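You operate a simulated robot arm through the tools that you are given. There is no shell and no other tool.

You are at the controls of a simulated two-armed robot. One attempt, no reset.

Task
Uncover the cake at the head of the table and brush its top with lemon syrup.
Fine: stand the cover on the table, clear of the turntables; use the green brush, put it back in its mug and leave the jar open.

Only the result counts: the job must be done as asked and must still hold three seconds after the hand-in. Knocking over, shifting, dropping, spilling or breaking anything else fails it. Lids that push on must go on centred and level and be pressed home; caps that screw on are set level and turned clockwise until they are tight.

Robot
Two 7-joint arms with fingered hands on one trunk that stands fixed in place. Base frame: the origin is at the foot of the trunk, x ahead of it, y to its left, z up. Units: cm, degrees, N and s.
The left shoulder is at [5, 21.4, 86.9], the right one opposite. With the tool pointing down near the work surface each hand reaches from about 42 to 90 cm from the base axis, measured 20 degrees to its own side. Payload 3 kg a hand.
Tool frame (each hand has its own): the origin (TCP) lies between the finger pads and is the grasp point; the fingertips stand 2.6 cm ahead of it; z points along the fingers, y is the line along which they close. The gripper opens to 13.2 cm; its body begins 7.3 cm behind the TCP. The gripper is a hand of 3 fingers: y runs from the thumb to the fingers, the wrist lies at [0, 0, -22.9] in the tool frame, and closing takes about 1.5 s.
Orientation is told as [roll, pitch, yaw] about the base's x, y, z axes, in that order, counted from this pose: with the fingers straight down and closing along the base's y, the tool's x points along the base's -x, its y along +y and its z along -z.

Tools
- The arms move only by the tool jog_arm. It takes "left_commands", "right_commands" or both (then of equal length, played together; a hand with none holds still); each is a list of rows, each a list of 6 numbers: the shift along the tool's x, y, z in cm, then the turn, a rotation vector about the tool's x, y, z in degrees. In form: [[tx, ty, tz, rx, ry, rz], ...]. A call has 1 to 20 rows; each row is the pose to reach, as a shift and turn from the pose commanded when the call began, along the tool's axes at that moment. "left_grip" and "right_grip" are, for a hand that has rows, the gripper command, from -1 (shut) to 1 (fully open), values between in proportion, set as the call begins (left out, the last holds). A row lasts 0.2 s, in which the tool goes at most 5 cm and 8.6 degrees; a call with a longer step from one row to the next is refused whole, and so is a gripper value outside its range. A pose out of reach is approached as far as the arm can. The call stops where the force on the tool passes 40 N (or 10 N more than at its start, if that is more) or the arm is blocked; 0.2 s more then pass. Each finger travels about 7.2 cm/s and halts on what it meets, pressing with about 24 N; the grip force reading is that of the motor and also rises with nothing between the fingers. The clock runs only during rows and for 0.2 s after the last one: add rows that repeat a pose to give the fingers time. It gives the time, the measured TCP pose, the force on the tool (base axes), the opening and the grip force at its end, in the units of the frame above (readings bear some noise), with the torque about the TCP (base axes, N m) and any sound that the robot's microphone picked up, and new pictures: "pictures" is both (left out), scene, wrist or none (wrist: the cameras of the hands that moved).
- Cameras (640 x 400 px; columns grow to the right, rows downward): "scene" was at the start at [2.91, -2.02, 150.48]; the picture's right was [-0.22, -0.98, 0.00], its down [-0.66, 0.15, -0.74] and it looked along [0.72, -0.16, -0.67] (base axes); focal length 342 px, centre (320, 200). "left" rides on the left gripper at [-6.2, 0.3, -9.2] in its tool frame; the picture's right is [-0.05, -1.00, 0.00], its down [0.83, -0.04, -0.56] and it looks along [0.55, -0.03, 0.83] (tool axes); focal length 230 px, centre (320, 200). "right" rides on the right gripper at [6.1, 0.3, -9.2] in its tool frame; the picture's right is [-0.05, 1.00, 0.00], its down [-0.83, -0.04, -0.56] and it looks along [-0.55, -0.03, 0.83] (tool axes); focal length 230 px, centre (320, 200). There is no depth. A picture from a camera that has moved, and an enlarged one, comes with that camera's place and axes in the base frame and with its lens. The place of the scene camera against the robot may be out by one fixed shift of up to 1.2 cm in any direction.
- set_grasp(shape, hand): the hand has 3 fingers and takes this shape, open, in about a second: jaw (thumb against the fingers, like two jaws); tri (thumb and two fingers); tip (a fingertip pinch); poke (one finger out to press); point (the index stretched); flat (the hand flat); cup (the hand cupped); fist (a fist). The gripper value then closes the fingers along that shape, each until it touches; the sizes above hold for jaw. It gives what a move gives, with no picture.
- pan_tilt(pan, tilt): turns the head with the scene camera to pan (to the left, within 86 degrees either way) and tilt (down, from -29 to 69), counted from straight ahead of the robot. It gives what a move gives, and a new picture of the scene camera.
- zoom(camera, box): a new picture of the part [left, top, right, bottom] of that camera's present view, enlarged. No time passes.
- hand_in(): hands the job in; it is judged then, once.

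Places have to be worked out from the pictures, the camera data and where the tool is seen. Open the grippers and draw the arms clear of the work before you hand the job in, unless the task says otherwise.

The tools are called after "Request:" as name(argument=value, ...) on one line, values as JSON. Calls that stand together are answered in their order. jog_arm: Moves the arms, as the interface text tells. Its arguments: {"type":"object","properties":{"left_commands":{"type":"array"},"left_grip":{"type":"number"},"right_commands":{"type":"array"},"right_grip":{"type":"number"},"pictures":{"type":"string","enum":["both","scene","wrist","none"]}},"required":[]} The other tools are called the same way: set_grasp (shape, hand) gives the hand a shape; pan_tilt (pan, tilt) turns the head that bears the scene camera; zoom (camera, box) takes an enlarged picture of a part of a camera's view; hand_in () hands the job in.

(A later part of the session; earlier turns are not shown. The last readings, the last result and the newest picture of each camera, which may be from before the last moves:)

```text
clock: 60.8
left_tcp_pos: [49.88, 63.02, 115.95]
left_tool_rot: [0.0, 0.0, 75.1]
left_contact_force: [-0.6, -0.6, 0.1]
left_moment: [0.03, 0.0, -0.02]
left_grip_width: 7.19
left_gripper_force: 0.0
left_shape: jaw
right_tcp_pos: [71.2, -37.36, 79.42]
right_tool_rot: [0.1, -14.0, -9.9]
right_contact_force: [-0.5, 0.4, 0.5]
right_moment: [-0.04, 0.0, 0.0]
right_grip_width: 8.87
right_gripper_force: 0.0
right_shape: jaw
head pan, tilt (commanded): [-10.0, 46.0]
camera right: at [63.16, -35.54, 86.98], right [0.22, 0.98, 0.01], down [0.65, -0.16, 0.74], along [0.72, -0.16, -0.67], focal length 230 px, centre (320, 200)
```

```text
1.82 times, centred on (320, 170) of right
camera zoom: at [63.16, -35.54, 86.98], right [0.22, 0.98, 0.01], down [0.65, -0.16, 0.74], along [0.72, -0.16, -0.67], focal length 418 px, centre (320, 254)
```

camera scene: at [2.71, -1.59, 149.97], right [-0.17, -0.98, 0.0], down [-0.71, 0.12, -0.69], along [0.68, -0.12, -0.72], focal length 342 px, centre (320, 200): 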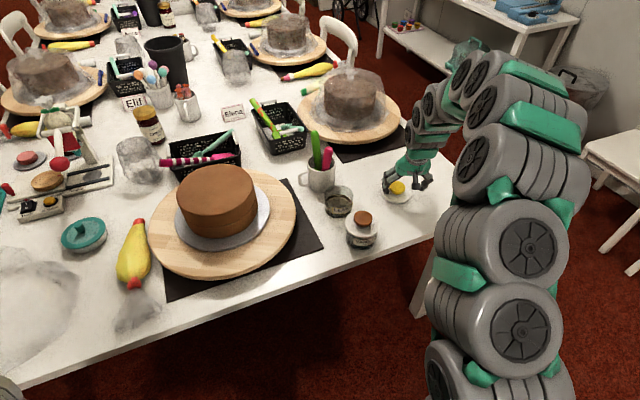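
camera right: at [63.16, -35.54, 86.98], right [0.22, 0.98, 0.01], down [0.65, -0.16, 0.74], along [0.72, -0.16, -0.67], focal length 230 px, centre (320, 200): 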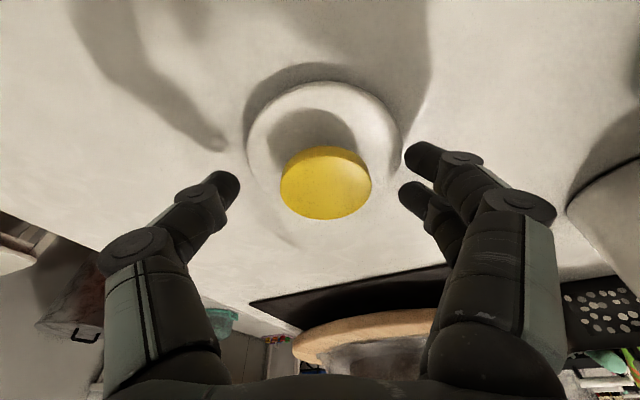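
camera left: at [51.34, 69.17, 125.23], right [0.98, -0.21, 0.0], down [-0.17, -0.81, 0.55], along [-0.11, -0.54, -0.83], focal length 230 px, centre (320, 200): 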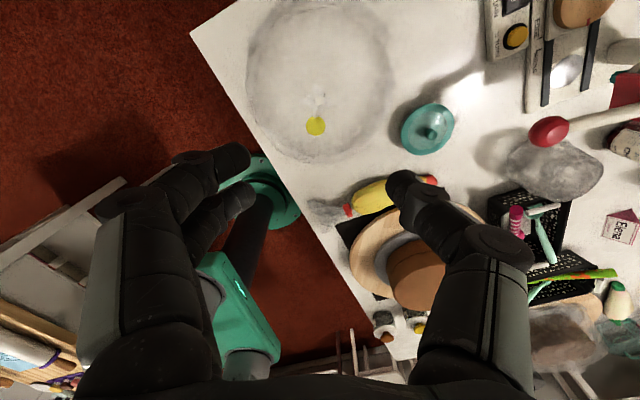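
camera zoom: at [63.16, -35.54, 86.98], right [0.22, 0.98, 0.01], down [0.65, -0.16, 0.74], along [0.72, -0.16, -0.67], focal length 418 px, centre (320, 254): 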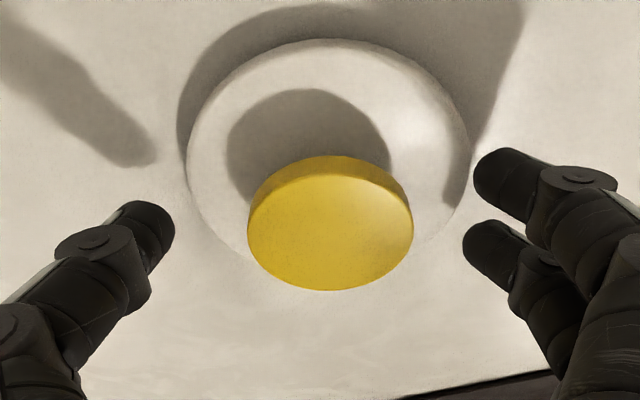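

The lid lies flat and the hand is clear of it. I'll raise the right hand well up and use the view to locate the green brush.

Request:
jog_arm(right_commands=[[-0.36, 0, -1.45, 0, 0, 0], [-0.97, 0, -3.9, 0, 0, 0], [-1.7, 0, -6.8, 0, 0, 0], [-2.4, 0, -9.7, 0, 0, 0], [-3.15, 0, -12.6, 0, 0, 0], [-3.9, 0, -15.5, 0, 0, 0], [-4.6, 0, -18.4, 0, 0, 0], [-5.3, 0, -21.3, 0, 0, 0], [-6, 0, -24.2, 0, 0, 0], [-6, 0, -24.2, 0, 0, 0]], right_grip=0.35, pictures="both")

Request:
zoom(camera="right", box=[400, 100, 640, 340])

Request:
zoom(camera="scene", box=[290, 110, 430, 230])

```text
clock: 63.0
left_tcp_pos: [49.92, 63.05, 115.98]
left_tool_rot: [0.0, 0.0, 75.1]
left_contact_force: [0.8, 0.4, 0.8]
left_moment: [0.02, 0.01, -0.04]
left_grip_width: 7.22
left_gripper_force: 0.1
left_shape: jaw
right_tcp_pos: [71.24, -37.27, 104.37]
right_tool_rot: [-0.1, -14.1, -9.9]
right_contact_force: [-0.1, -0.1, 0.5]
right_moment: [0.01, 0.01, -0.02]
right_grip_width: 8.89
right_gripper_force: 0.0
right_shape: jaw
head pan, tilt (commanded): [-10.0, 46.0]
camera scene: at [2.71, -1.59, 149.97], right [-0.17, -0.98, 0.0], down [-0.71, 0.12, -0.69], along [0.68, -0.12, -0.72], focal length 342 px, centre (320, 200)
camera right: at [63.1, -35.53, 112.01], right [0.22, 0.98, 0.01], down [0.65, -0.16, 0.74], along [0.72, -0.16, -0.67], focal length 230 px, centre (320, 200)
```

scene: 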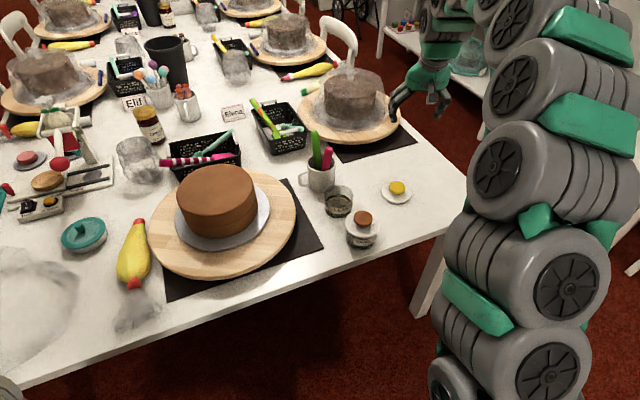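
right: 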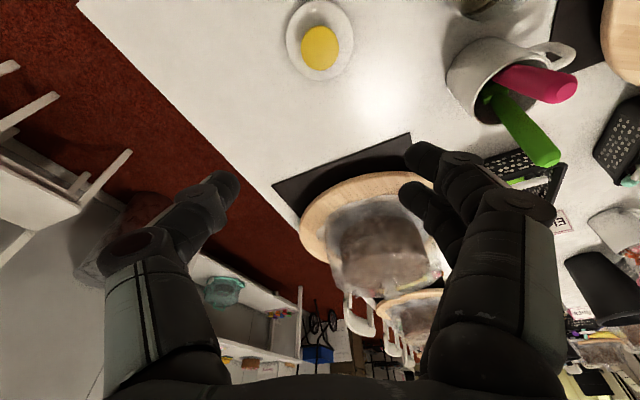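

```text
1.67 times, centred on (520, 220) of right
camera zoom: at [63.1, -35.53, 112.01], right [0.22, 0.98, 0.01], down [0.65, -0.16, 0.74], along [0.72, -0.16, -0.67], focal length 384 px, centre (-13, 167)
```

zoom: 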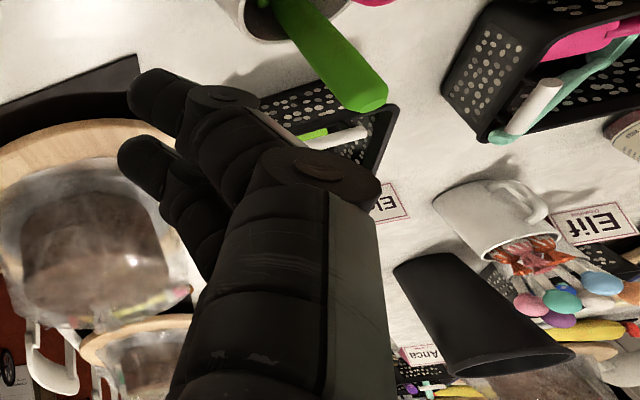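

```text
3.33 times, centred on (360, 170) of scene
camera zoom: at [2.71, -1.59, 149.97], right [-0.17, -0.98, 0.0], down [-0.71, 0.12, -0.69], along [0.68, -0.12, -0.72], focal length 1142 px, centre (187, 300)
```

zoom: 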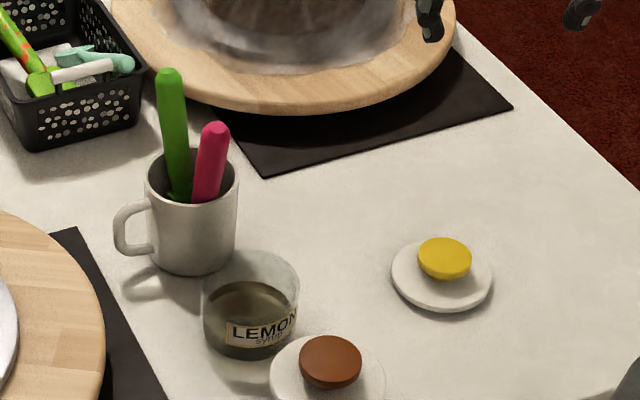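

The lid sits level on the table. I'll zoom on the mug in the right wrist view to fix the green brush's line.

Request:
zoom(camera="right", box=[430, 20, 610, 180])

Request:
zoom(camera="scene", box=[295, 120, 360, 220])

```text
2.50 times, centred on (520, 100) of right
camera zoom: at [63.1, -35.53, 112.01], right [0.22, 0.98, 0.01], down [0.65, -0.16, 0.74], along [0.72, -0.16, -0.67], focal length 575 px, centre (-180, 450)
```

zoom: 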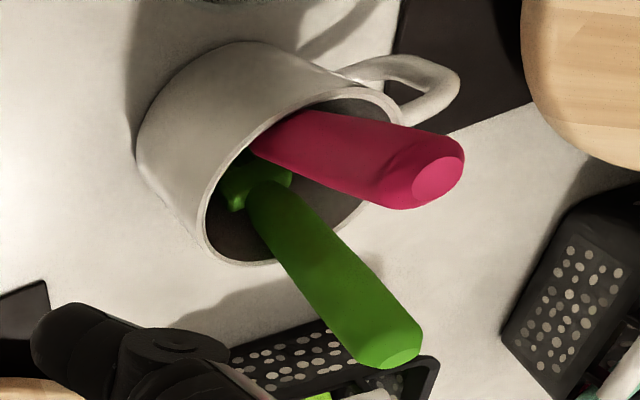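

```text
4.00 times, centred on (328, 170) of scene
camera zoom: at [2.71, -1.59, 149.97], right [-0.17, -0.98, 0.0], down [-0.71, 0.12, -0.69], along [0.68, -0.12, -0.72], focal length 1370 px, centre (290, 320)
```

zoom: 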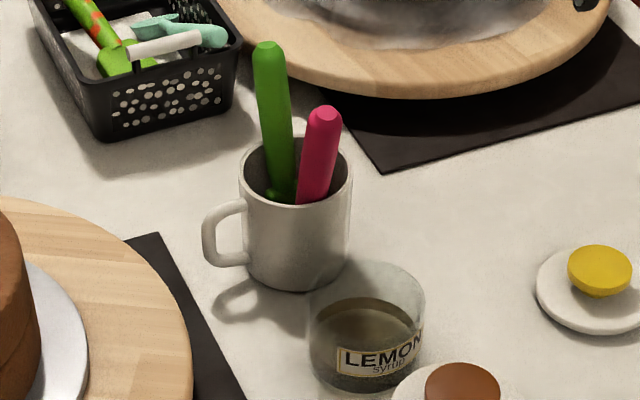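

Triangulating the two right-wrist views puts the green handle's top at (83.9, -14.2, 92.3), nearly upright (about 8° lean away), about 2.6 cm thick; pink top at (75.7, -16.7, 92.3); mug rim centre (79.3, -15.5, 84.8); table z≈74.8. I'll move above the green handle with the hand vertical and opened to 6.6 cm.

Request:
jog_arm(right_commands=[[-0.5, 2, 0.4, 0, 4, 0], [-1.4, 5, 1, 0, 8, 0], [-2.3, 8.2, 1.6, 0, 12, 0], [-3.2, 11.5, 2.3, 0, 14, 0], [-4.2, 14.8, 3.1, 0, 14, 0], [-5.2, 18.2, 3.9, 0, 14, 0], [-6.1, 21.5, 4.6, 0, 14, 0], [-7.04, 24.83, 5.26, 0, 14, 0], [-7.04, 24.83, 5.26, 0, 14, 0]], right_grip=0.0, pictures="both")

Request:
zoom(camera="right", box=[200, 50, 440, 230])

Request:
zoom(camera="scene", box=[280, 70, 400, 220])

```text
clock: 65.0
left_tcp_pos: [49.87, 63.07, 115.93]
left_tool_rot: [0.0, 0.0, 75.1]
left_contact_force: [-0.1, 0.8, 0.1]
left_moment: [0.03, -0.03, -0.02]
left_grip_width: 7.24
left_gripper_force: 0.0
left_shape: jaw
right_tcp_pos: [80.49, -17.68, 100.07]
right_tool_rot: [0.0, 0.0, -9.9]
right_contact_force: [-0.3, 0.6, 0.0]
right_moment: [0.03, -0.03, 0.01]
right_grip_width: 6.65
right_gripper_force: 0.2
right_shape: jaw
right hand out of reach, approached as far as the arm can: row 6, 7, 8, 9
head pan, tilt (commanded): [-10.0, 46.0]
camera scene: at [2.71, -1.59, 149.97], right [-0.17, -0.98, 0.0], down [-0.71, 0.12, -0.69], along [0.68, -0.12, -0.72], focal length 342 px, centre (320, 200)
camera right: at [74.36, -16.19, 109.45], right [0.22, 0.97, 0.0], down [0.81, -0.19, 0.56], along [0.54, -0.12, -0.83], focal length 230 px, centre (320, 200)
```

scene: 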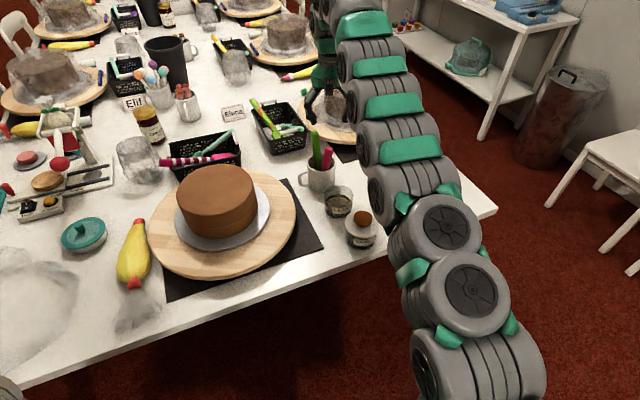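
right: 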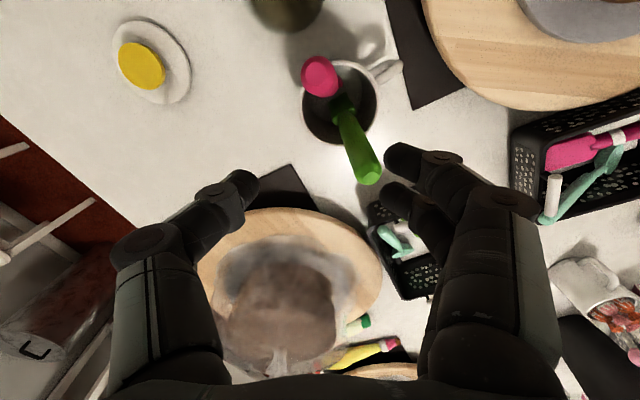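

```text
2.22 times, centred on (320, 140) of right
camera zoom: at [74.36, -16.19, 109.45], right [0.22, 0.97, 0.0], down [0.81, -0.19, 0.56], along [0.54, -0.12, -0.83], focal length 511 px, centre (320, 333)
```

zoom: 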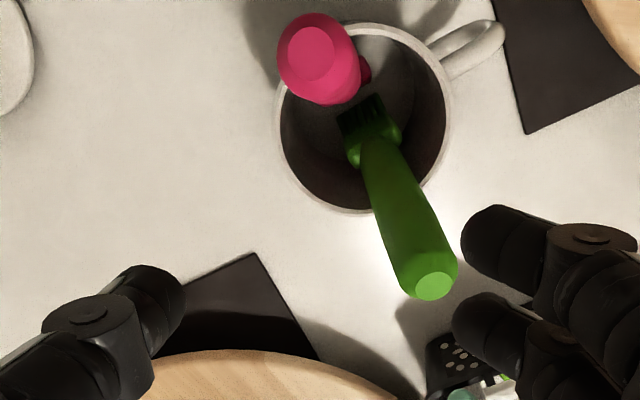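

```text
2.67 times, centred on (340, 145) of scene
camera zoom: at [2.71, -1.59, 149.97], right [-0.17, -0.98, 0.0], down [-0.71, 0.12, -0.69], along [0.68, -0.12, -0.72], focal length 913 px, centre (267, 347)
```

zoom: 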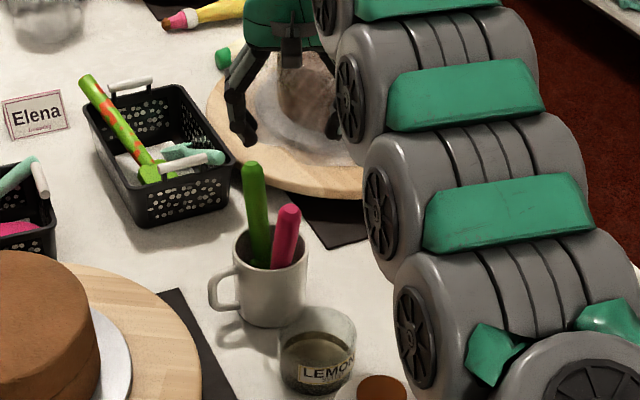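

The upright pose there is slightly beyond reach at this height. I'll tilt the hand 10° back toward me, which brings the wrist nearer, and see what pose results.

Request:
jog_arm(right_commands=[[0, 0, 0, 0, -5, 0], [0, 0, 0, 0, -10, 0], [0, 0, 0, 0, -10, 0]], pictures="wrist")

```text
clock: 65.8
left_tcp_pos: [49.89, 63.12, 115.97]
left_tool_rot: [0.0, 0.0, 75.1]
left_contact_force: [-0.1, 0.3, -1.1]
left_moment: [0.01, -0.03, -0.06]
left_grip_width: 7.21
left_gripper_force: 0.1
left_shape: jaw
right_tcp_pos: [80.46, -17.62, 100.19]
right_tool_rot: [0.0, -10.2, -9.9]
right_contact_force: [-0.5, 0.0, -0.2]
right_moment: [0.01, 0.0, 0.02]
right_grip_width: 6.65
right_gripper_force: 0.1
right_shape: jaw
head pan, tilt (commanded): [-10.0, 46.0]
camera right: at [72.84, -15.87, 108.23], right [0.22, 0.97, 0.01], down [0.7, -0.17, 0.69], along [0.68, -0.15, -0.72], focal length 230 px, centre (320, 200)
```

right: 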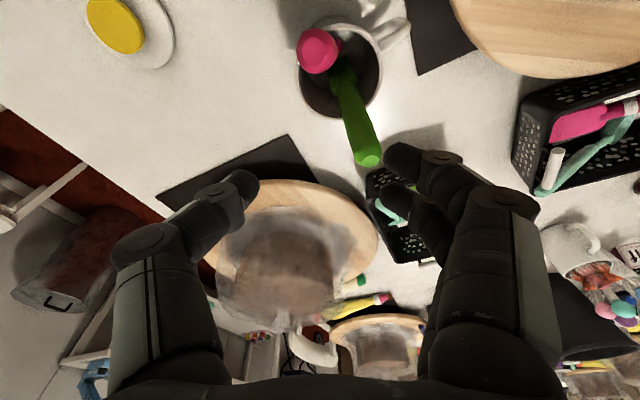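

The pose is now commanded from where it actually is. I'll move over the green handle at z≈95.5 with this 10° tilt.

Request:
jog_arm(right_commands=[[-0.6, 1.3, 1, 0, 0, 0], [-1.2, 2.6, 2.4, 0, 0, 0], [-1.74, 3.93, 3.8, 0, 0, 0], [-1.74, 3.93, 5.08, 0, 0, 0], [-1.74, 3.93, 5.08, 0, 0, 0]], pictures="both")

Request:
zoom(camera="right", box=[180, 60, 460, 260])

Request:
zoom(camera="scene", box=[280, 90, 380, 210])

```text
clock: 67.0
left_tcp_pos: [49.83, 63.02, 115.93]
left_tool_rot: [0.0, 0.1, 75.1]
left_contact_force: [0.3, -0.2, 0.3]
left_moment: [0.01, 0.02, 0.02]
left_grip_width: 7.23
left_gripper_force: 0.1
left_shape: jaw
right_tcp_pos: [83.71, -13.96, 95.34]
right_tool_rot: [0.0, -10.1, -9.8]
right_contact_force: [0.1, -0.2, -0.3]
right_moment: [-0.03, -0.03, -0.04]
right_grip_width: 6.64
right_gripper_force: 0.0
right_shape: jaw
head pan, tilt (commanded): [-10.0, 46.0]
camera scene: at [2.71, -1.59, 149.97], right [-0.17, -0.98, 0.0], down [-0.71, 0.12, -0.69], along [0.68, -0.12, -0.72], focal length 342 px, centre (320, 200)
camera right: at [76.11, -12.4, 103.55], right [0.22, 0.97, 0.01], down [0.7, -0.17, 0.69], along [0.68, -0.15, -0.72], focal length 230 px, centre (320, 200)
```

scene: 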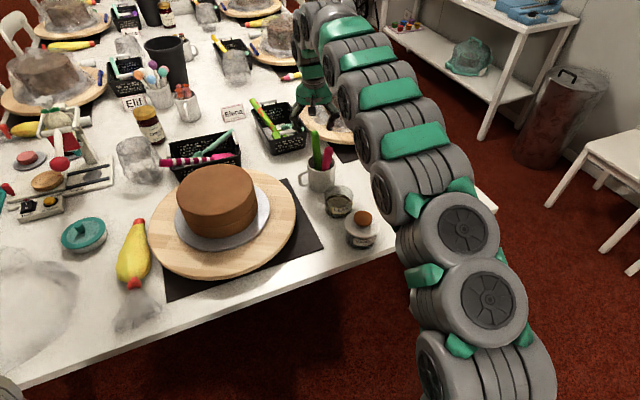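
right: 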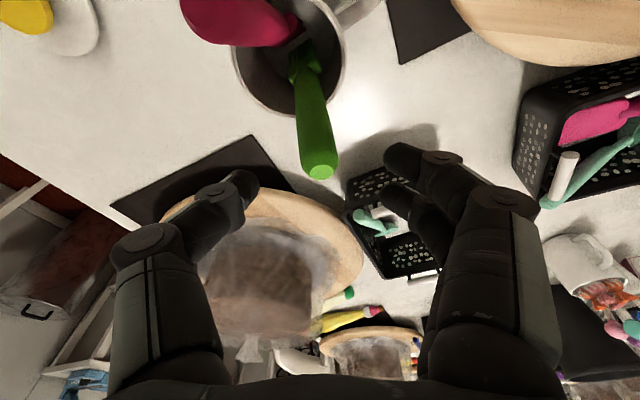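

```text
2.00 times, centred on (320, 160) of right
camera zoom: at [76.11, -12.4, 103.55], right [0.22, 0.97, 0.01], down [0.7, -0.17, 0.69], along [0.68, -0.15, -0.72], focal length 460 px, centre (320, 280)
```

zoom: 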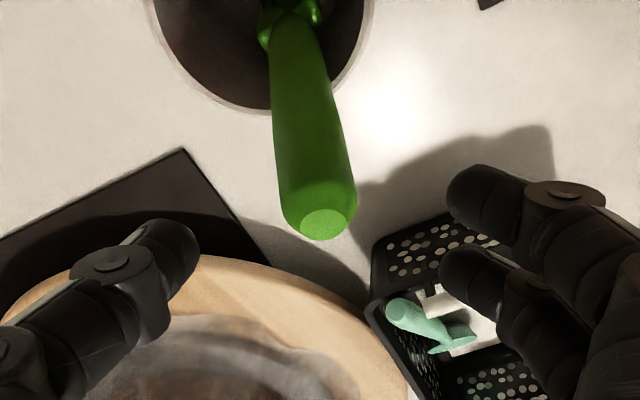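

```text
3.33 times, centred on (330, 150) of scene
camera zoom: at [2.71, -1.59, 149.97], right [-0.17, -0.98, 0.0], down [-0.71, 0.12, -0.69], along [0.68, -0.12, -0.72], focal length 1142 px, centre (287, 367)
```

zoom: 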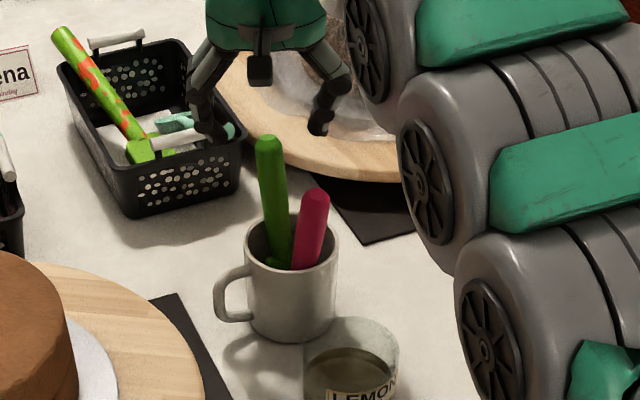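

The handle top lies centred between thumb and fingers. I'll descend around it to TCP z≈89.4 with small steps.

Request:
jog_arm(right_commands=[[0.3, -0.1, 1.3, 0, 0, 0], [0.6, -0.2, 2.6, 0, 0, 0], [0.9, -0.3, 3.9, 0, 0, 0], [1.15, -0.35, 5.0, 0, 0, 0], [1.33, -0.35, 5.8, 0, 0, 0], [1.33, -0.35, 5.8, 0, 0, 0]], pictures="both")

Request:
zoom(camera="right", box=[180, 100, 460, 300])

Request:
zoom(camera="scene", box=[280, 90, 380, 210])

```text
clock: 68.4
left_tcp_pos: [50.02, 62.94, 116.04]
left_tool_rot: [0.0, -0.1, 75.1]
left_contact_force: [0.0, -0.8, 0.8]
left_moment: [0.0, 0.02, 0.0]
left_grip_width: 7.2
left_gripper_force: 0.0
left_shape: jaw
right_tcp_pos: [83.23, -14.3, 89.36]
right_tool_rot: [0.1, -10.0, -9.8]
right_contact_force: [0.4, -0.5, -0.1]
right_moment: [0.01, -0.01, 0.01]
right_grip_width: 6.67
right_gripper_force: 0.1
right_shape: jaw
head pan, tilt (commanded): [-10.0, 46.0]
camera scene: at [2.71, -1.59, 149.97], right [-0.17, -0.98, 0.0], down [-0.71, 0.12, -0.69], along [0.68, -0.12, -0.72], focal length 342 px, centre (320, 200)
camera right: at [75.68, -12.62, 97.59], right [0.22, 0.97, 0.01], down [0.7, -0.17, 0.69], along [0.68, -0.15, -0.72], focal length 230 px, centre (320, 200)
```

scene: 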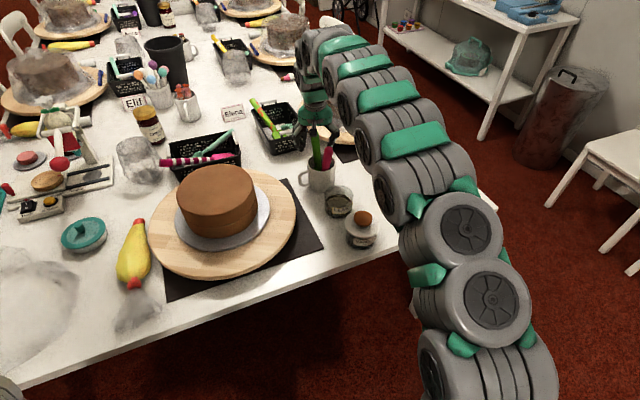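
right: 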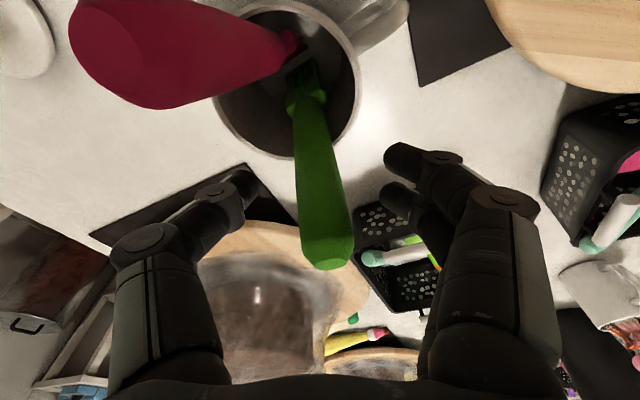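

```text
2.00 times, centred on (320, 200) of right
camera zoom: at [75.68, -12.62, 97.59], right [0.22, 0.97, 0.01], down [0.7, -0.17, 0.69], along [0.68, -0.15, -0.72], focal length 460 px, centre (320, 200)
```

zoom: 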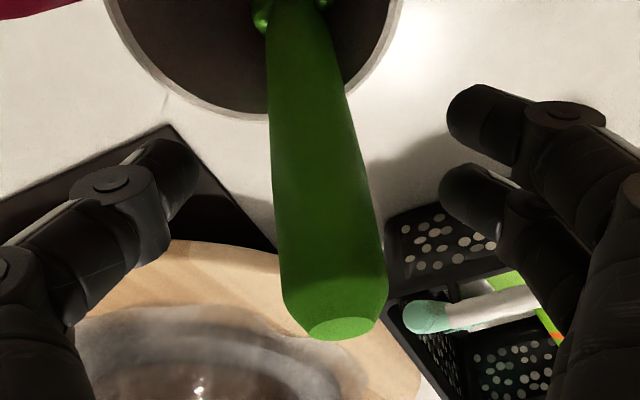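

```text
3.33 times, centred on (330, 150) of scene
camera zoom: at [2.71, -1.59, 149.97], right [-0.17, -0.98, 0.0], down [-0.71, 0.12, -0.69], along [0.68, -0.12, -0.72], focal length 1142 px, centre (287, 367)
```

zoom: 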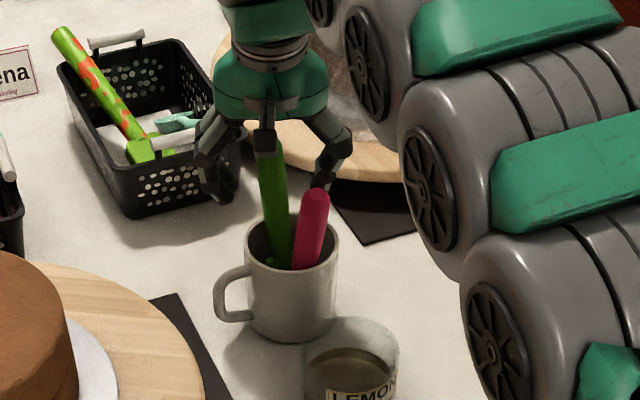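

The handle runs right through the grasp point. I'll close the right hand on it.

Request:
jog_arm(right_commands=[[0, 0, 0, 0, 0, 0], [0, 0, 0, 0, 0, 0], [0, 0, 0, 0, 0, 0], [0, 0, 0, 0, 0, 0], [0, 0, 0, 0, 0, 0], [0, 0, 0, 0, 0, 0]], right_grip=-1, pictures="both")

Request:
zoom(camera="right", box=[180, 60, 460, 260])

Request:
zoom(camera="scene", box=[280, 90, 380, 210])

```text
clock: 69.8
left_tcp_pos: [49.96, 62.99, 116.02]
left_tool_rot: [0.0, -0.1, 75.1]
left_contact_force: [-0.3, 0.1, -0.3]
left_moment: [0.02, 0.01, -0.02]
left_grip_width: 7.23
left_gripper_force: 0.1
left_shape: jaw
right_tcp_pos: [83.38, -14.34, 89.48]
right_tool_rot: [0.1, -10.0, -9.8]
right_contact_force: [-0.8, -0.1, -0.2]
right_moment: [0.0, 0.07, -0.01]
right_grip_width: 1.56
right_gripper_force: 24.2
right_shape: jaw
head pan, tilt (commanded): [-10.0, 46.0]
camera scene: at [2.71, -1.59, 149.97], right [-0.17, -0.98, 0.0], down [-0.71, 0.12, -0.69], along [0.68, -0.12, -0.72], focal length 342 px, centre (320, 200)
camera right: at [75.68, -12.61, 97.61], right [0.22, 0.97, 0.01], down [0.7, -0.17, 0.69], along [0.68, -0.15, -0.72], focal length 230 px, centre (320, 200)
```

scene: 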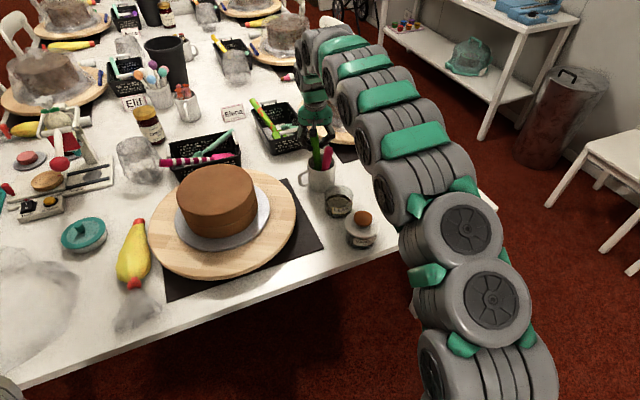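
right: 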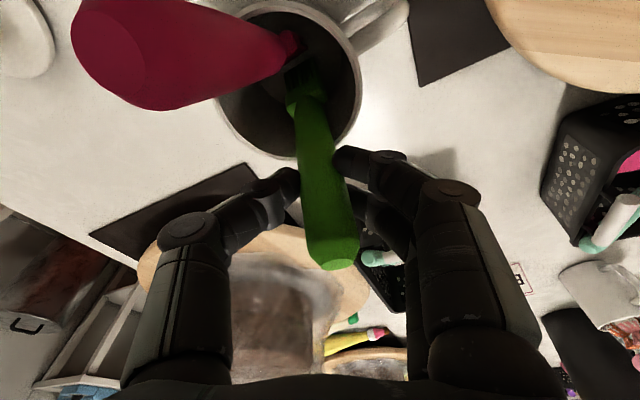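

```text
2.00 times, centred on (320, 160) of right
camera zoom: at [75.68, -12.61, 97.61], right [0.22, 0.97, 0.01], down [0.7, -0.17, 0.69], along [0.68, -0.15, -0.72], focal length 460 px, centre (320, 280)
```

zoom: 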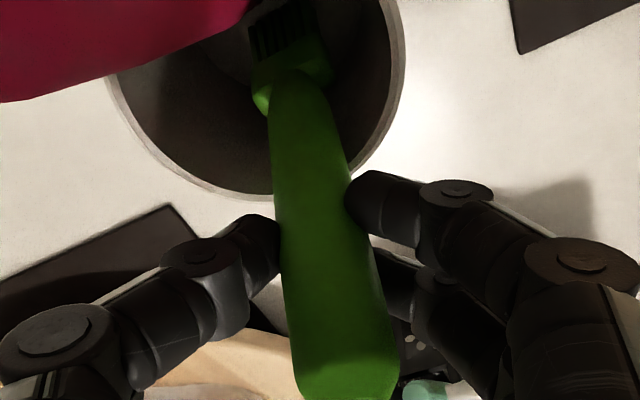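

```text
3.33 times, centred on (330, 150) of scene
camera zoom: at [2.71, -1.59, 149.97], right [-0.17, -0.98, 0.0], down [-0.71, 0.12, -0.69], along [0.68, -0.12, -0.72], focal length 1142 px, centre (287, 367)
```

zoom: 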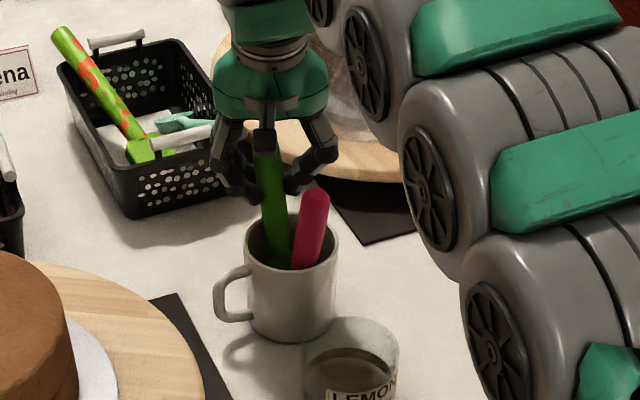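

The handle is held (width 1.56 cm) and the pink brush is undisturbed. I'll lift slowly, nearly straight up, 4 cm first to check the mug stays put.

Request:
jog_arm(right_commands=[[-0.06, -0.02, -1.0, 0, 0, 0], [-0.12, -0.04, -2.0, 0, 0, 0], [-0.18, -0.06, -3.0, 0, 0, 0], [-0.24, -0.08, -4.0, 0, 0, 0], [-0.24, -0.08, -4.0, 0, 0, 0]], pictures="both")

Request:
zoom(camera="scene", box=[280, 90, 380, 210])

```text
clock: 71.0
left_tcp_pos: [49.98, 62.98, 116.03]
left_tool_rot: [0.0, 0.0, 75.1]
left_contact_force: [-0.7, 0.2, 1.0]
left_moment: [0.0, 0.01, -0.03]
left_grip_width: 7.25
left_gripper_force: 0.1
left_shape: jaw
right_tcp_pos: [82.88, -14.31, 93.38]
right_tool_rot: [0.0, -10.0, -9.9]
right_contact_force: [0.0, -0.4, -1.4]
right_moment: [-0.03, -0.02, -0.02]
right_grip_width: 1.56
right_gripper_force: 24.0
right_shape: jaw
head pan, tilt (commanded): [-10.0, 46.0]
camera scene: at [2.71, -1.59, 149.97], right [-0.17, -0.98, 0.0], down [-0.71, 0.12, -0.69], along [0.68, -0.12, -0.72], focal length 342 px, centre (320, 200)
camera right: at [75.23, -12.65, 101.58], right [0.22, 0.97, 0.01], down [0.7, -0.17, 0.69], along [0.68, -0.15, -0.72], focal length 230 px, centre (320, 200)
```

scene: 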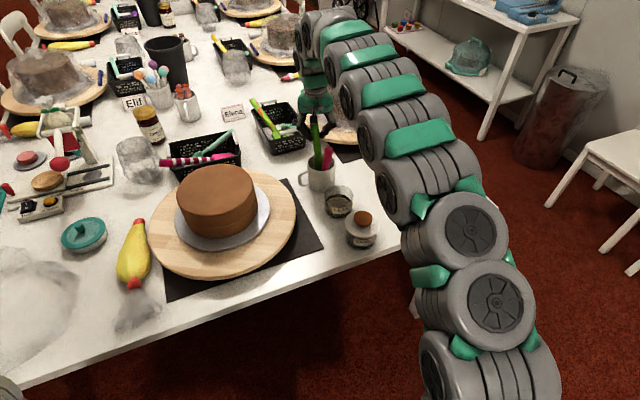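
right: 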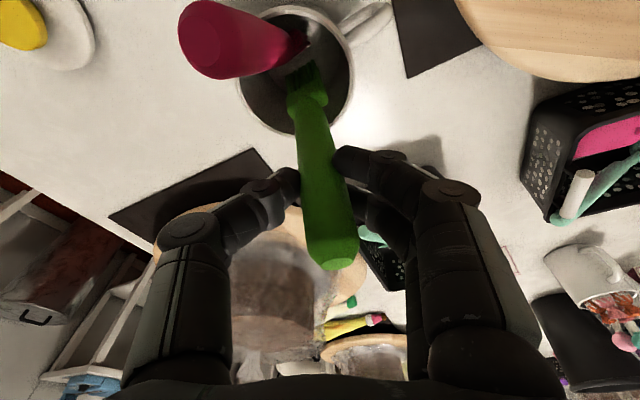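

```text
3.33 times, centred on (330, 150) of scene
camera zoom: at [2.71, -1.59, 149.97], right [-0.17, -0.98, 0.0], down [-0.71, 0.12, -0.69], along [0.68, -0.12, -0.72], focal length 1142 px, centre (287, 367)
```

zoom: 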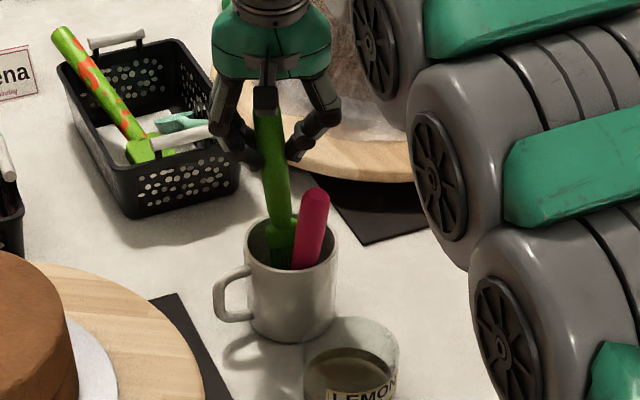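

The brush comes out freely with the mug still. I'll lift 8.5 cm more.

Request:
jog_arm(right_commands=[[-0.07, -0.02, -1.2, 0, 0, 0], [-0.14, -0.05, -2.4, 0, 0, 0], [-0.21, -0.07, -3.6, 0, 0, 0], [-0.29, -0.1, -4.8, 0, 0, 0], [-0.36, -0.12, -6.0, 0, 0, 0], [-0.43, -0.15, -7.2, 0, 0, 0], [-0.51, -0.17, -8.54, 0, 0, 0], [-0.51, -0.17, -8.54, 0, 0, 0]], pictures="both")

Request:
zoom(camera="scene", box=[280, 70, 380, 210])

Request:
zoom(camera="right", box=[180, 40, 460, 280])

```text
clock: 72.8
left_tcp_pos: [49.9, 63.11, 115.97]
left_tool_rot: [-0.1, 0.0, 75.1]
left_contact_force: [-0.4, -0.4, 0.1]
left_moment: [0.04, 0.0, 0.0]
left_grip_width: 7.22
left_gripper_force: 0.1
left_shape: jaw
right_tcp_pos: [81.89, -14.38, 101.96]
right_tool_rot: [0.1, -10.0, -9.8]
right_contact_force: [0.0, 0.1, 0.2]
right_moment: [0.02, 0.01, 0.01]
right_grip_width: 1.58
right_gripper_force: 24.1
right_shape: jaw
head pan, tilt (commanded): [-10.0, 46.0]
camera scene: at [2.71, -1.59, 149.97], right [-0.17, -0.98, 0.0], down [-0.71, 0.12, -0.69], along [0.68, -0.12, -0.72], focal length 342 px, centre (320, 200)
camera right: at [74.3, -12.64, 110.11], right [0.22, 0.97, 0.01], down [0.7, -0.17, 0.69], along [0.68, -0.15, -0.72], focal length 230 px, centre (320, 200)
```

scene: 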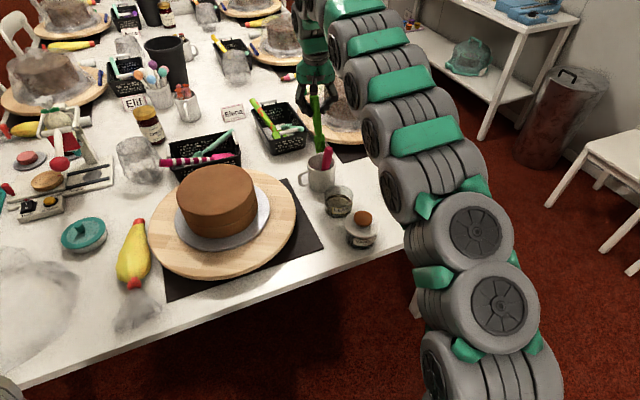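
right: 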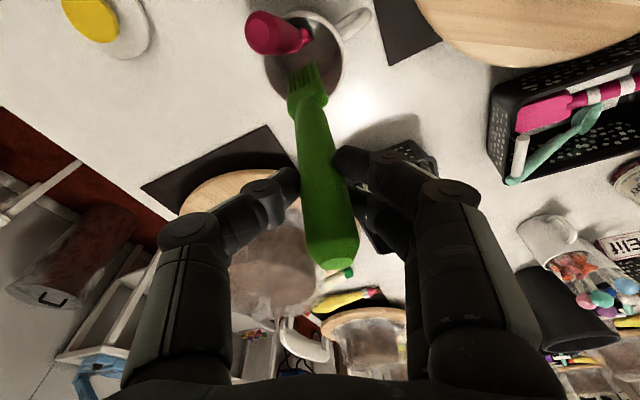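

```text
2.86 times, centred on (330, 140) of scene
camera zoom: at [2.71, -1.59, 149.97], right [-0.17, -0.98, 0.0], down [-0.71, 0.12, -0.69], along [0.68, -0.12, -0.72], focal length 979 px, centre (291, 371)
```

zoom: 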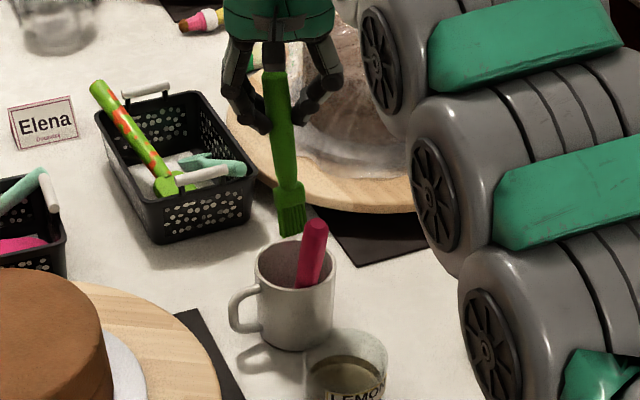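

```text
1.67 times, centred on (320, 160) of right
camera zoom: at [74.3, -12.64, 110.11], right [0.22, 0.97, 0.01], down [0.7, -0.17, 0.69], along [0.68, -0.15, -0.72], focal length 384 px, centre (320, 267)
```

zoom: 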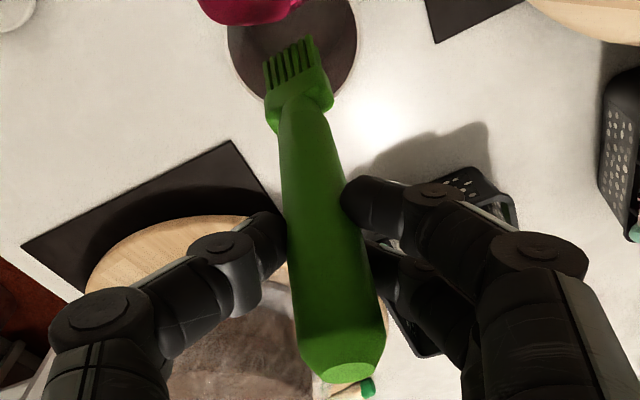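

The brush is out; from the views its bristle tip sits at about (4.4, -1.3, 14.2) in the right tool frame. To avoid the pink brush I'll swing left first, then toward the jar, tilting the hand to −18° so the brush hangs vertical.

Request:
jog_arm(right_commands=[[0.8, 1.7, -0.5, 0, -2.5, 0], [1.7, 3.3, -1.0, 0, -5, 0], [2.58, 4.99, -1.47, 0, -8, 0], [4.7, 4.6, -2.05, 0, -8, 0], [6.8, 4.25, -2.6, 0, -8, 0], [8.9, 3.85, -3.2, 0, -8, 0], [11.0, 3.5, -3.8, 0, -8, 0], [13.08, 3.1, -4.34, 0, -8, 0], [12.8, 1.1, -4.3, 0, -8, 0], [12.55, -0.9, -4.25, 0, -8, 0], [12.3, -2.9, -4.2, 0, -8, 0], [12.0, -4.88, -4.15, 0, -8, 0], [12.0, -4.88, -4.15, 0, -8, 0]], pictures="both")

Request:
zoom(camera="scene", box=[280, 110, 400, 260])

Request:
zoom(camera="right", box=[180, 0, 460, 200])

```text
clock: 75.6
left_tcp_pos: [50.02, 63.04, 116.01]
left_tool_rot: [-0.1, -0.1, 75.1]
left_contact_force: [-0.5, 0.0, 0.7]
left_moment: [0.0, -0.03, -0.02]
left_grip_width: 7.23
left_gripper_force: 0.0
left_shape: jaw
right_tcp_pos: [68.71, -17.03, 104.12]
right_tool_rot: [0.0, -18.0, -9.9]
right_contact_force: [0.5, 0.1, -0.9]
right_moment: [0.01, -0.03, 0.03]
right_grip_width: 1.54
right_gripper_force: 23.6
right_shape: jaw
head pan, tilt (commanded): [-10.0, 46.0]
camera scene: at [2.71, -1.59, 149.97], right [-0.17, -0.98, 0.0], down [-0.71, 0.12, -0.69], along [0.68, -0.12, -0.72], focal length 342 px, centre (320, 200)
camera right: at [60.05, -15.21, 111.02], right [0.22, 0.98, 0.02], down [0.6, -0.15, 0.79], along [0.77, -0.16, -0.62], focal length 230 px, centre (320, 200)
```

scene: 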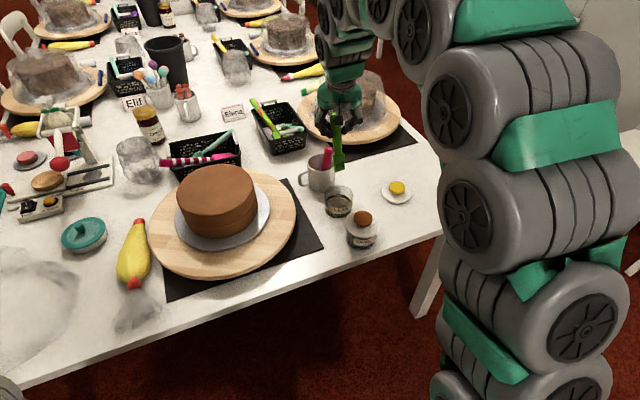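
right: 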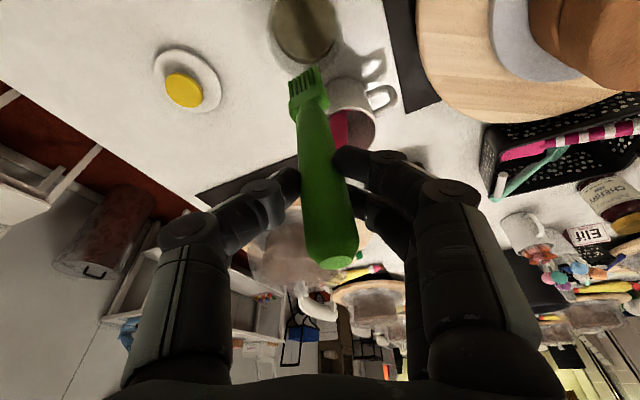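

```text
2.67 times, centred on (340, 185) of scene
camera zoom: at [2.71, -1.59, 149.97], right [-0.17, -0.98, 0.0], down [-0.71, 0.12, -0.69], along [0.68, -0.12, -0.72], focal length 913 px, centre (267, 240)
```

zoom: 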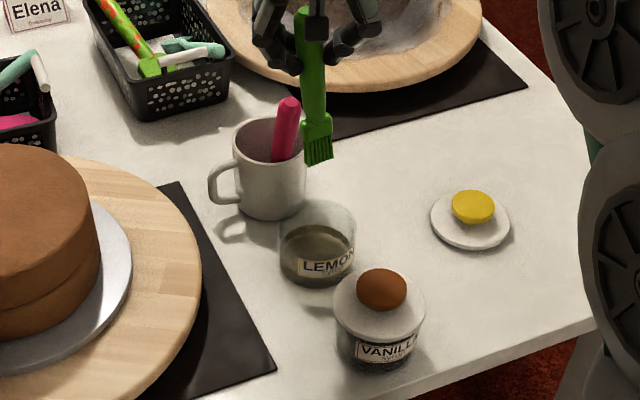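

```text
2.00 times, centred on (320, 100) of right
camera zoom: at [60.05, -15.21, 111.02], right [0.22, 0.98, 0.02], down [0.6, -0.15, 0.79], along [0.77, -0.16, -0.62], focal length 460 px, centre (320, 400)
```

zoom: 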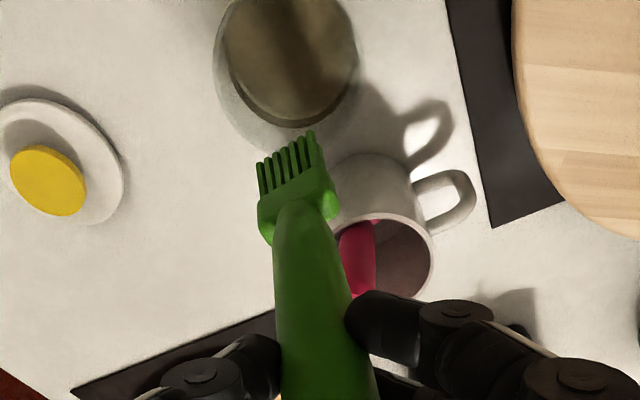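

The tip hangs at about (68.9, -18.5, 89.2), right over the jar's centre (68.8, -18.5). I'll descend 8 cm so the bristles reach the jar mouth and check alignment.

Request:
jog_arm(right_commands=[[0.4, 0, 1.25, 0, 0, 0], [0.8, 0, 2.5, 0, 0, 0], [1.2, 0, 3.75, 0, 0, 0], [1.65, 0, 5.1, 0, 0, 0], [2.1, 0, 6.4, 0, 0, 0], [2.5, 0, 7.6, 0, 0, 0], [2.5, 0, 7.6, 0, 0, 0]], pictures="both")

Request:
zoom(camera="scene", box=[300, 140, 380, 240])

Request:
zoom(camera="right", box=[200, 0, 440, 170])

```text
clock: 77.2
left_tcp_pos: [49.89, 62.99, 116.1]
left_tool_rot: [0.0, 0.1, 75.1]
left_contact_force: [-0.5, 0.5, 0.8]
left_moment: [-0.01, -0.01, -0.03]
left_grip_width: 7.22
left_gripper_force: 0.0
left_shape: jaw
right_tcp_pos: [68.66, -17.09, 95.85]
right_tool_rot: [0.1, -18.1, -9.9]
right_contact_force: [0.8, -0.8, -0.6]
right_moment: [0.02, -0.03, 0.0]
right_grip_width: 1.54
right_gripper_force: 24.2
right_shape: jaw
head pan, tilt (commanded): [-10.0, 46.0]
camera scene: at [2.71, -1.59, 149.97], right [-0.17, -0.98, 0.0], down [-0.71, 0.12, -0.69], along [0.68, -0.12, -0.72], focal length 342 px, centre (320, 200)
camera right: at [60.01, -15.15, 102.92], right [0.22, 0.98, 0.02], down [0.6, -0.15, 0.78], along [0.77, -0.16, -0.62], focal length 230 px, centre (320, 200)
```

scene: 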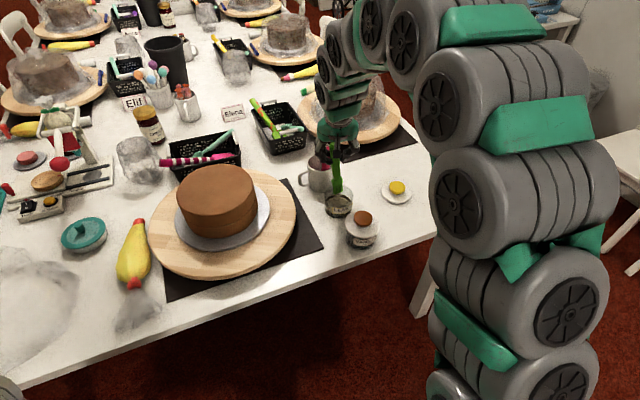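
right: 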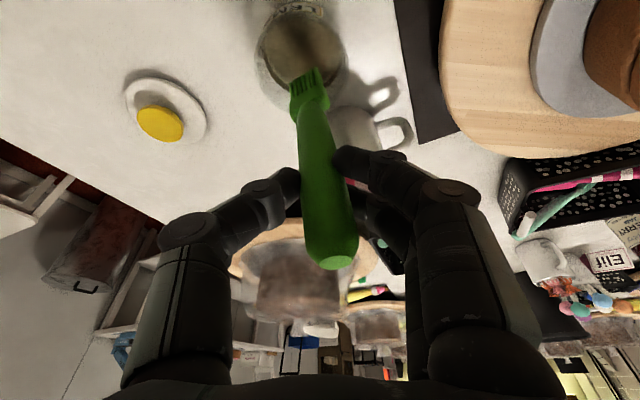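

```text
4.00 times, centred on (340, 190) of scene
camera zoom: at [2.71, -1.59, 149.97], right [-0.17, -0.98, 0.0], down [-0.71, 0.12, -0.69], along [0.68, -0.12, -0.72], focal length 1370 px, centre (240, 240)
```

zoom: 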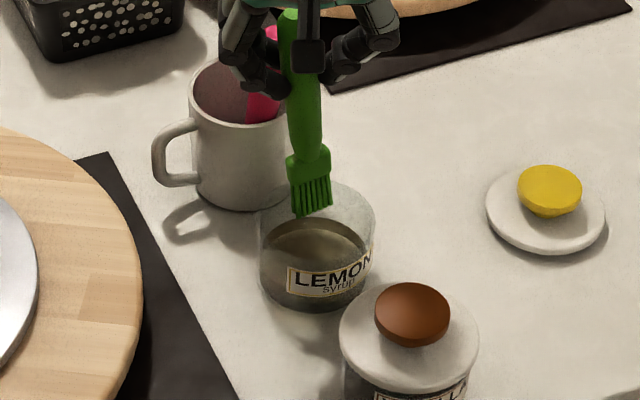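

```text
2.35 times, centred on (320, 85) of right
camera zoom: at [60.01, -15.15, 102.92], right [0.22, 0.98, 0.02], down [0.6, -0.15, 0.78], along [0.77, -0.16, -0.62], focal length 541 px, centre (320, 471)
```

zoom: 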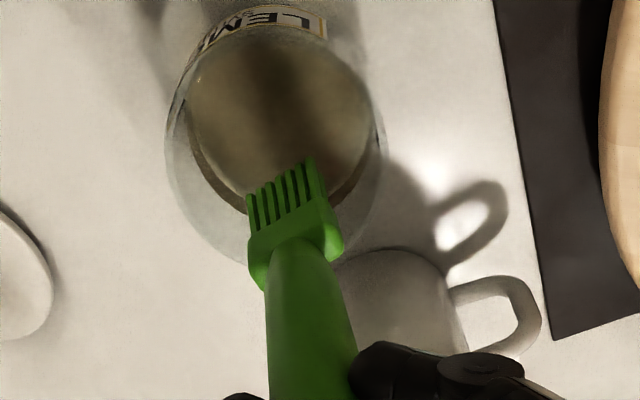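

Bristles are centred at the mouth of the jar. I'll go down 4.7 cm more so the tip reaches about z 76.2, inside the syrup but above the floor.

Request:
jog_arm(right_commands=[[0.25, 0, 0.76, 0, 0, 0], [0.49, 0, 1.52, 0, 0, 0], [0.74, 0, 2.28, 0, 0, 0], [0.99, 0, 3.04, 0, 0, 0], [1.23, 0, 3.8, 0, 0, 0], [1.45, 0, 4.47, 0, 0, 0], [1.45, 0, 4.47, 0, 0, 0]], pictures="both")

Request:
zoom(camera="scene", box=[300, 140, 380, 240])

Request:
zoom(camera="right", box=[200, 0, 440, 170])

```text
clock: 78.8
left_tcp_pos: [50.02, 63.13, 115.92]
left_tool_rot: [0.0, 0.1, 75.0]
left_contact_force: [0.8, -0.5, 0.1]
left_moment: [0.0, 0.02, 0.02]
left_grip_width: 7.22
left_gripper_force: 0.0
left_shape: jaw
right_tcp_pos: [68.62, -17.06, 91.24]
right_tool_rot: [0.0, -18.0, -9.9]
right_contact_force: [-0.4, -0.2, -0.8]
right_moment: [0.04, -0.02, 0.0]
right_grip_width: 1.51
right_gripper_force: 24.2
right_shape: jaw
head pan, tilt (commanded): [-10.0, 46.0]
camera scene: at [2.71, -1.59, 149.97], right [-0.17, -0.98, 0.0], down [-0.71, 0.12, -0.69], along [0.68, -0.12, -0.72], focal length 342 px, centre (320, 200)
camera right: at [60.05, -15.1, 98.25], right [0.22, 0.98, 0.02], down [0.6, -0.15, 0.79], along [0.77, -0.16, -0.62], focal length 230 px, centre (320, 200)
```

scene: 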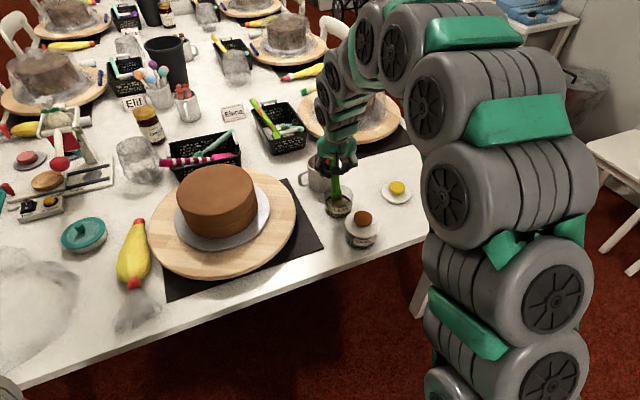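
right: 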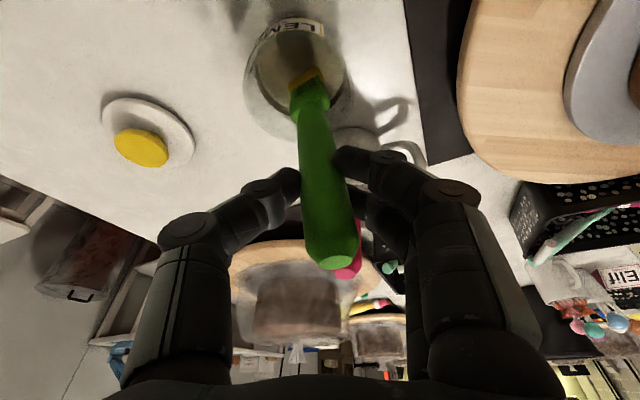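

```text
4.00 times, centred on (340, 190) of scene
camera zoom: at [2.71, -1.59, 149.97], right [-0.17, -0.98, 0.0], down [-0.71, 0.12, -0.69], along [0.68, -0.12, -0.72], focal length 1370 px, centre (240, 240)
```

zoom: 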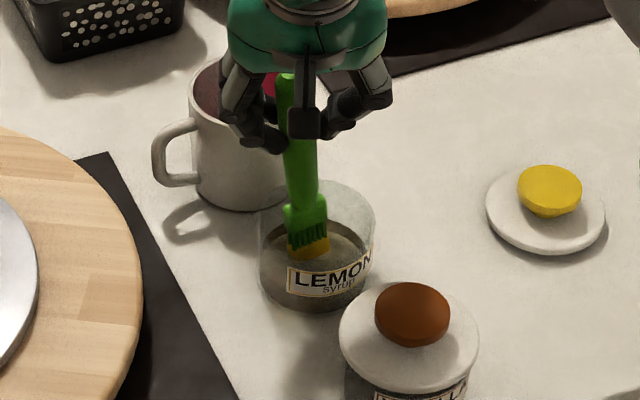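

```text
2.35 times, centred on (320, 85) of right
camera zoom: at [60.05, -15.1, 98.25], right [0.22, 0.98, 0.02], down [0.6, -0.15, 0.79], along [0.77, -0.16, -0.62], focal length 541 px, centre (320, 471)
```

zoom: 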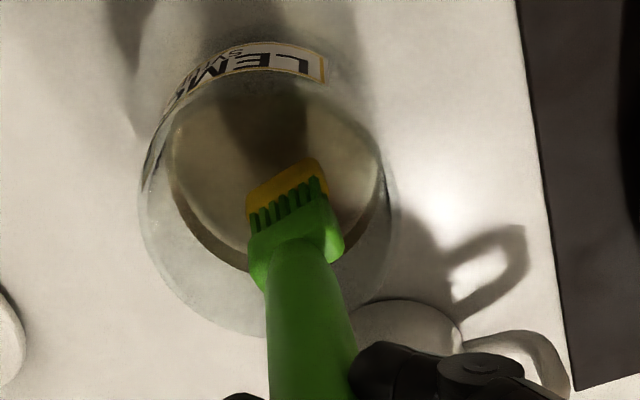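

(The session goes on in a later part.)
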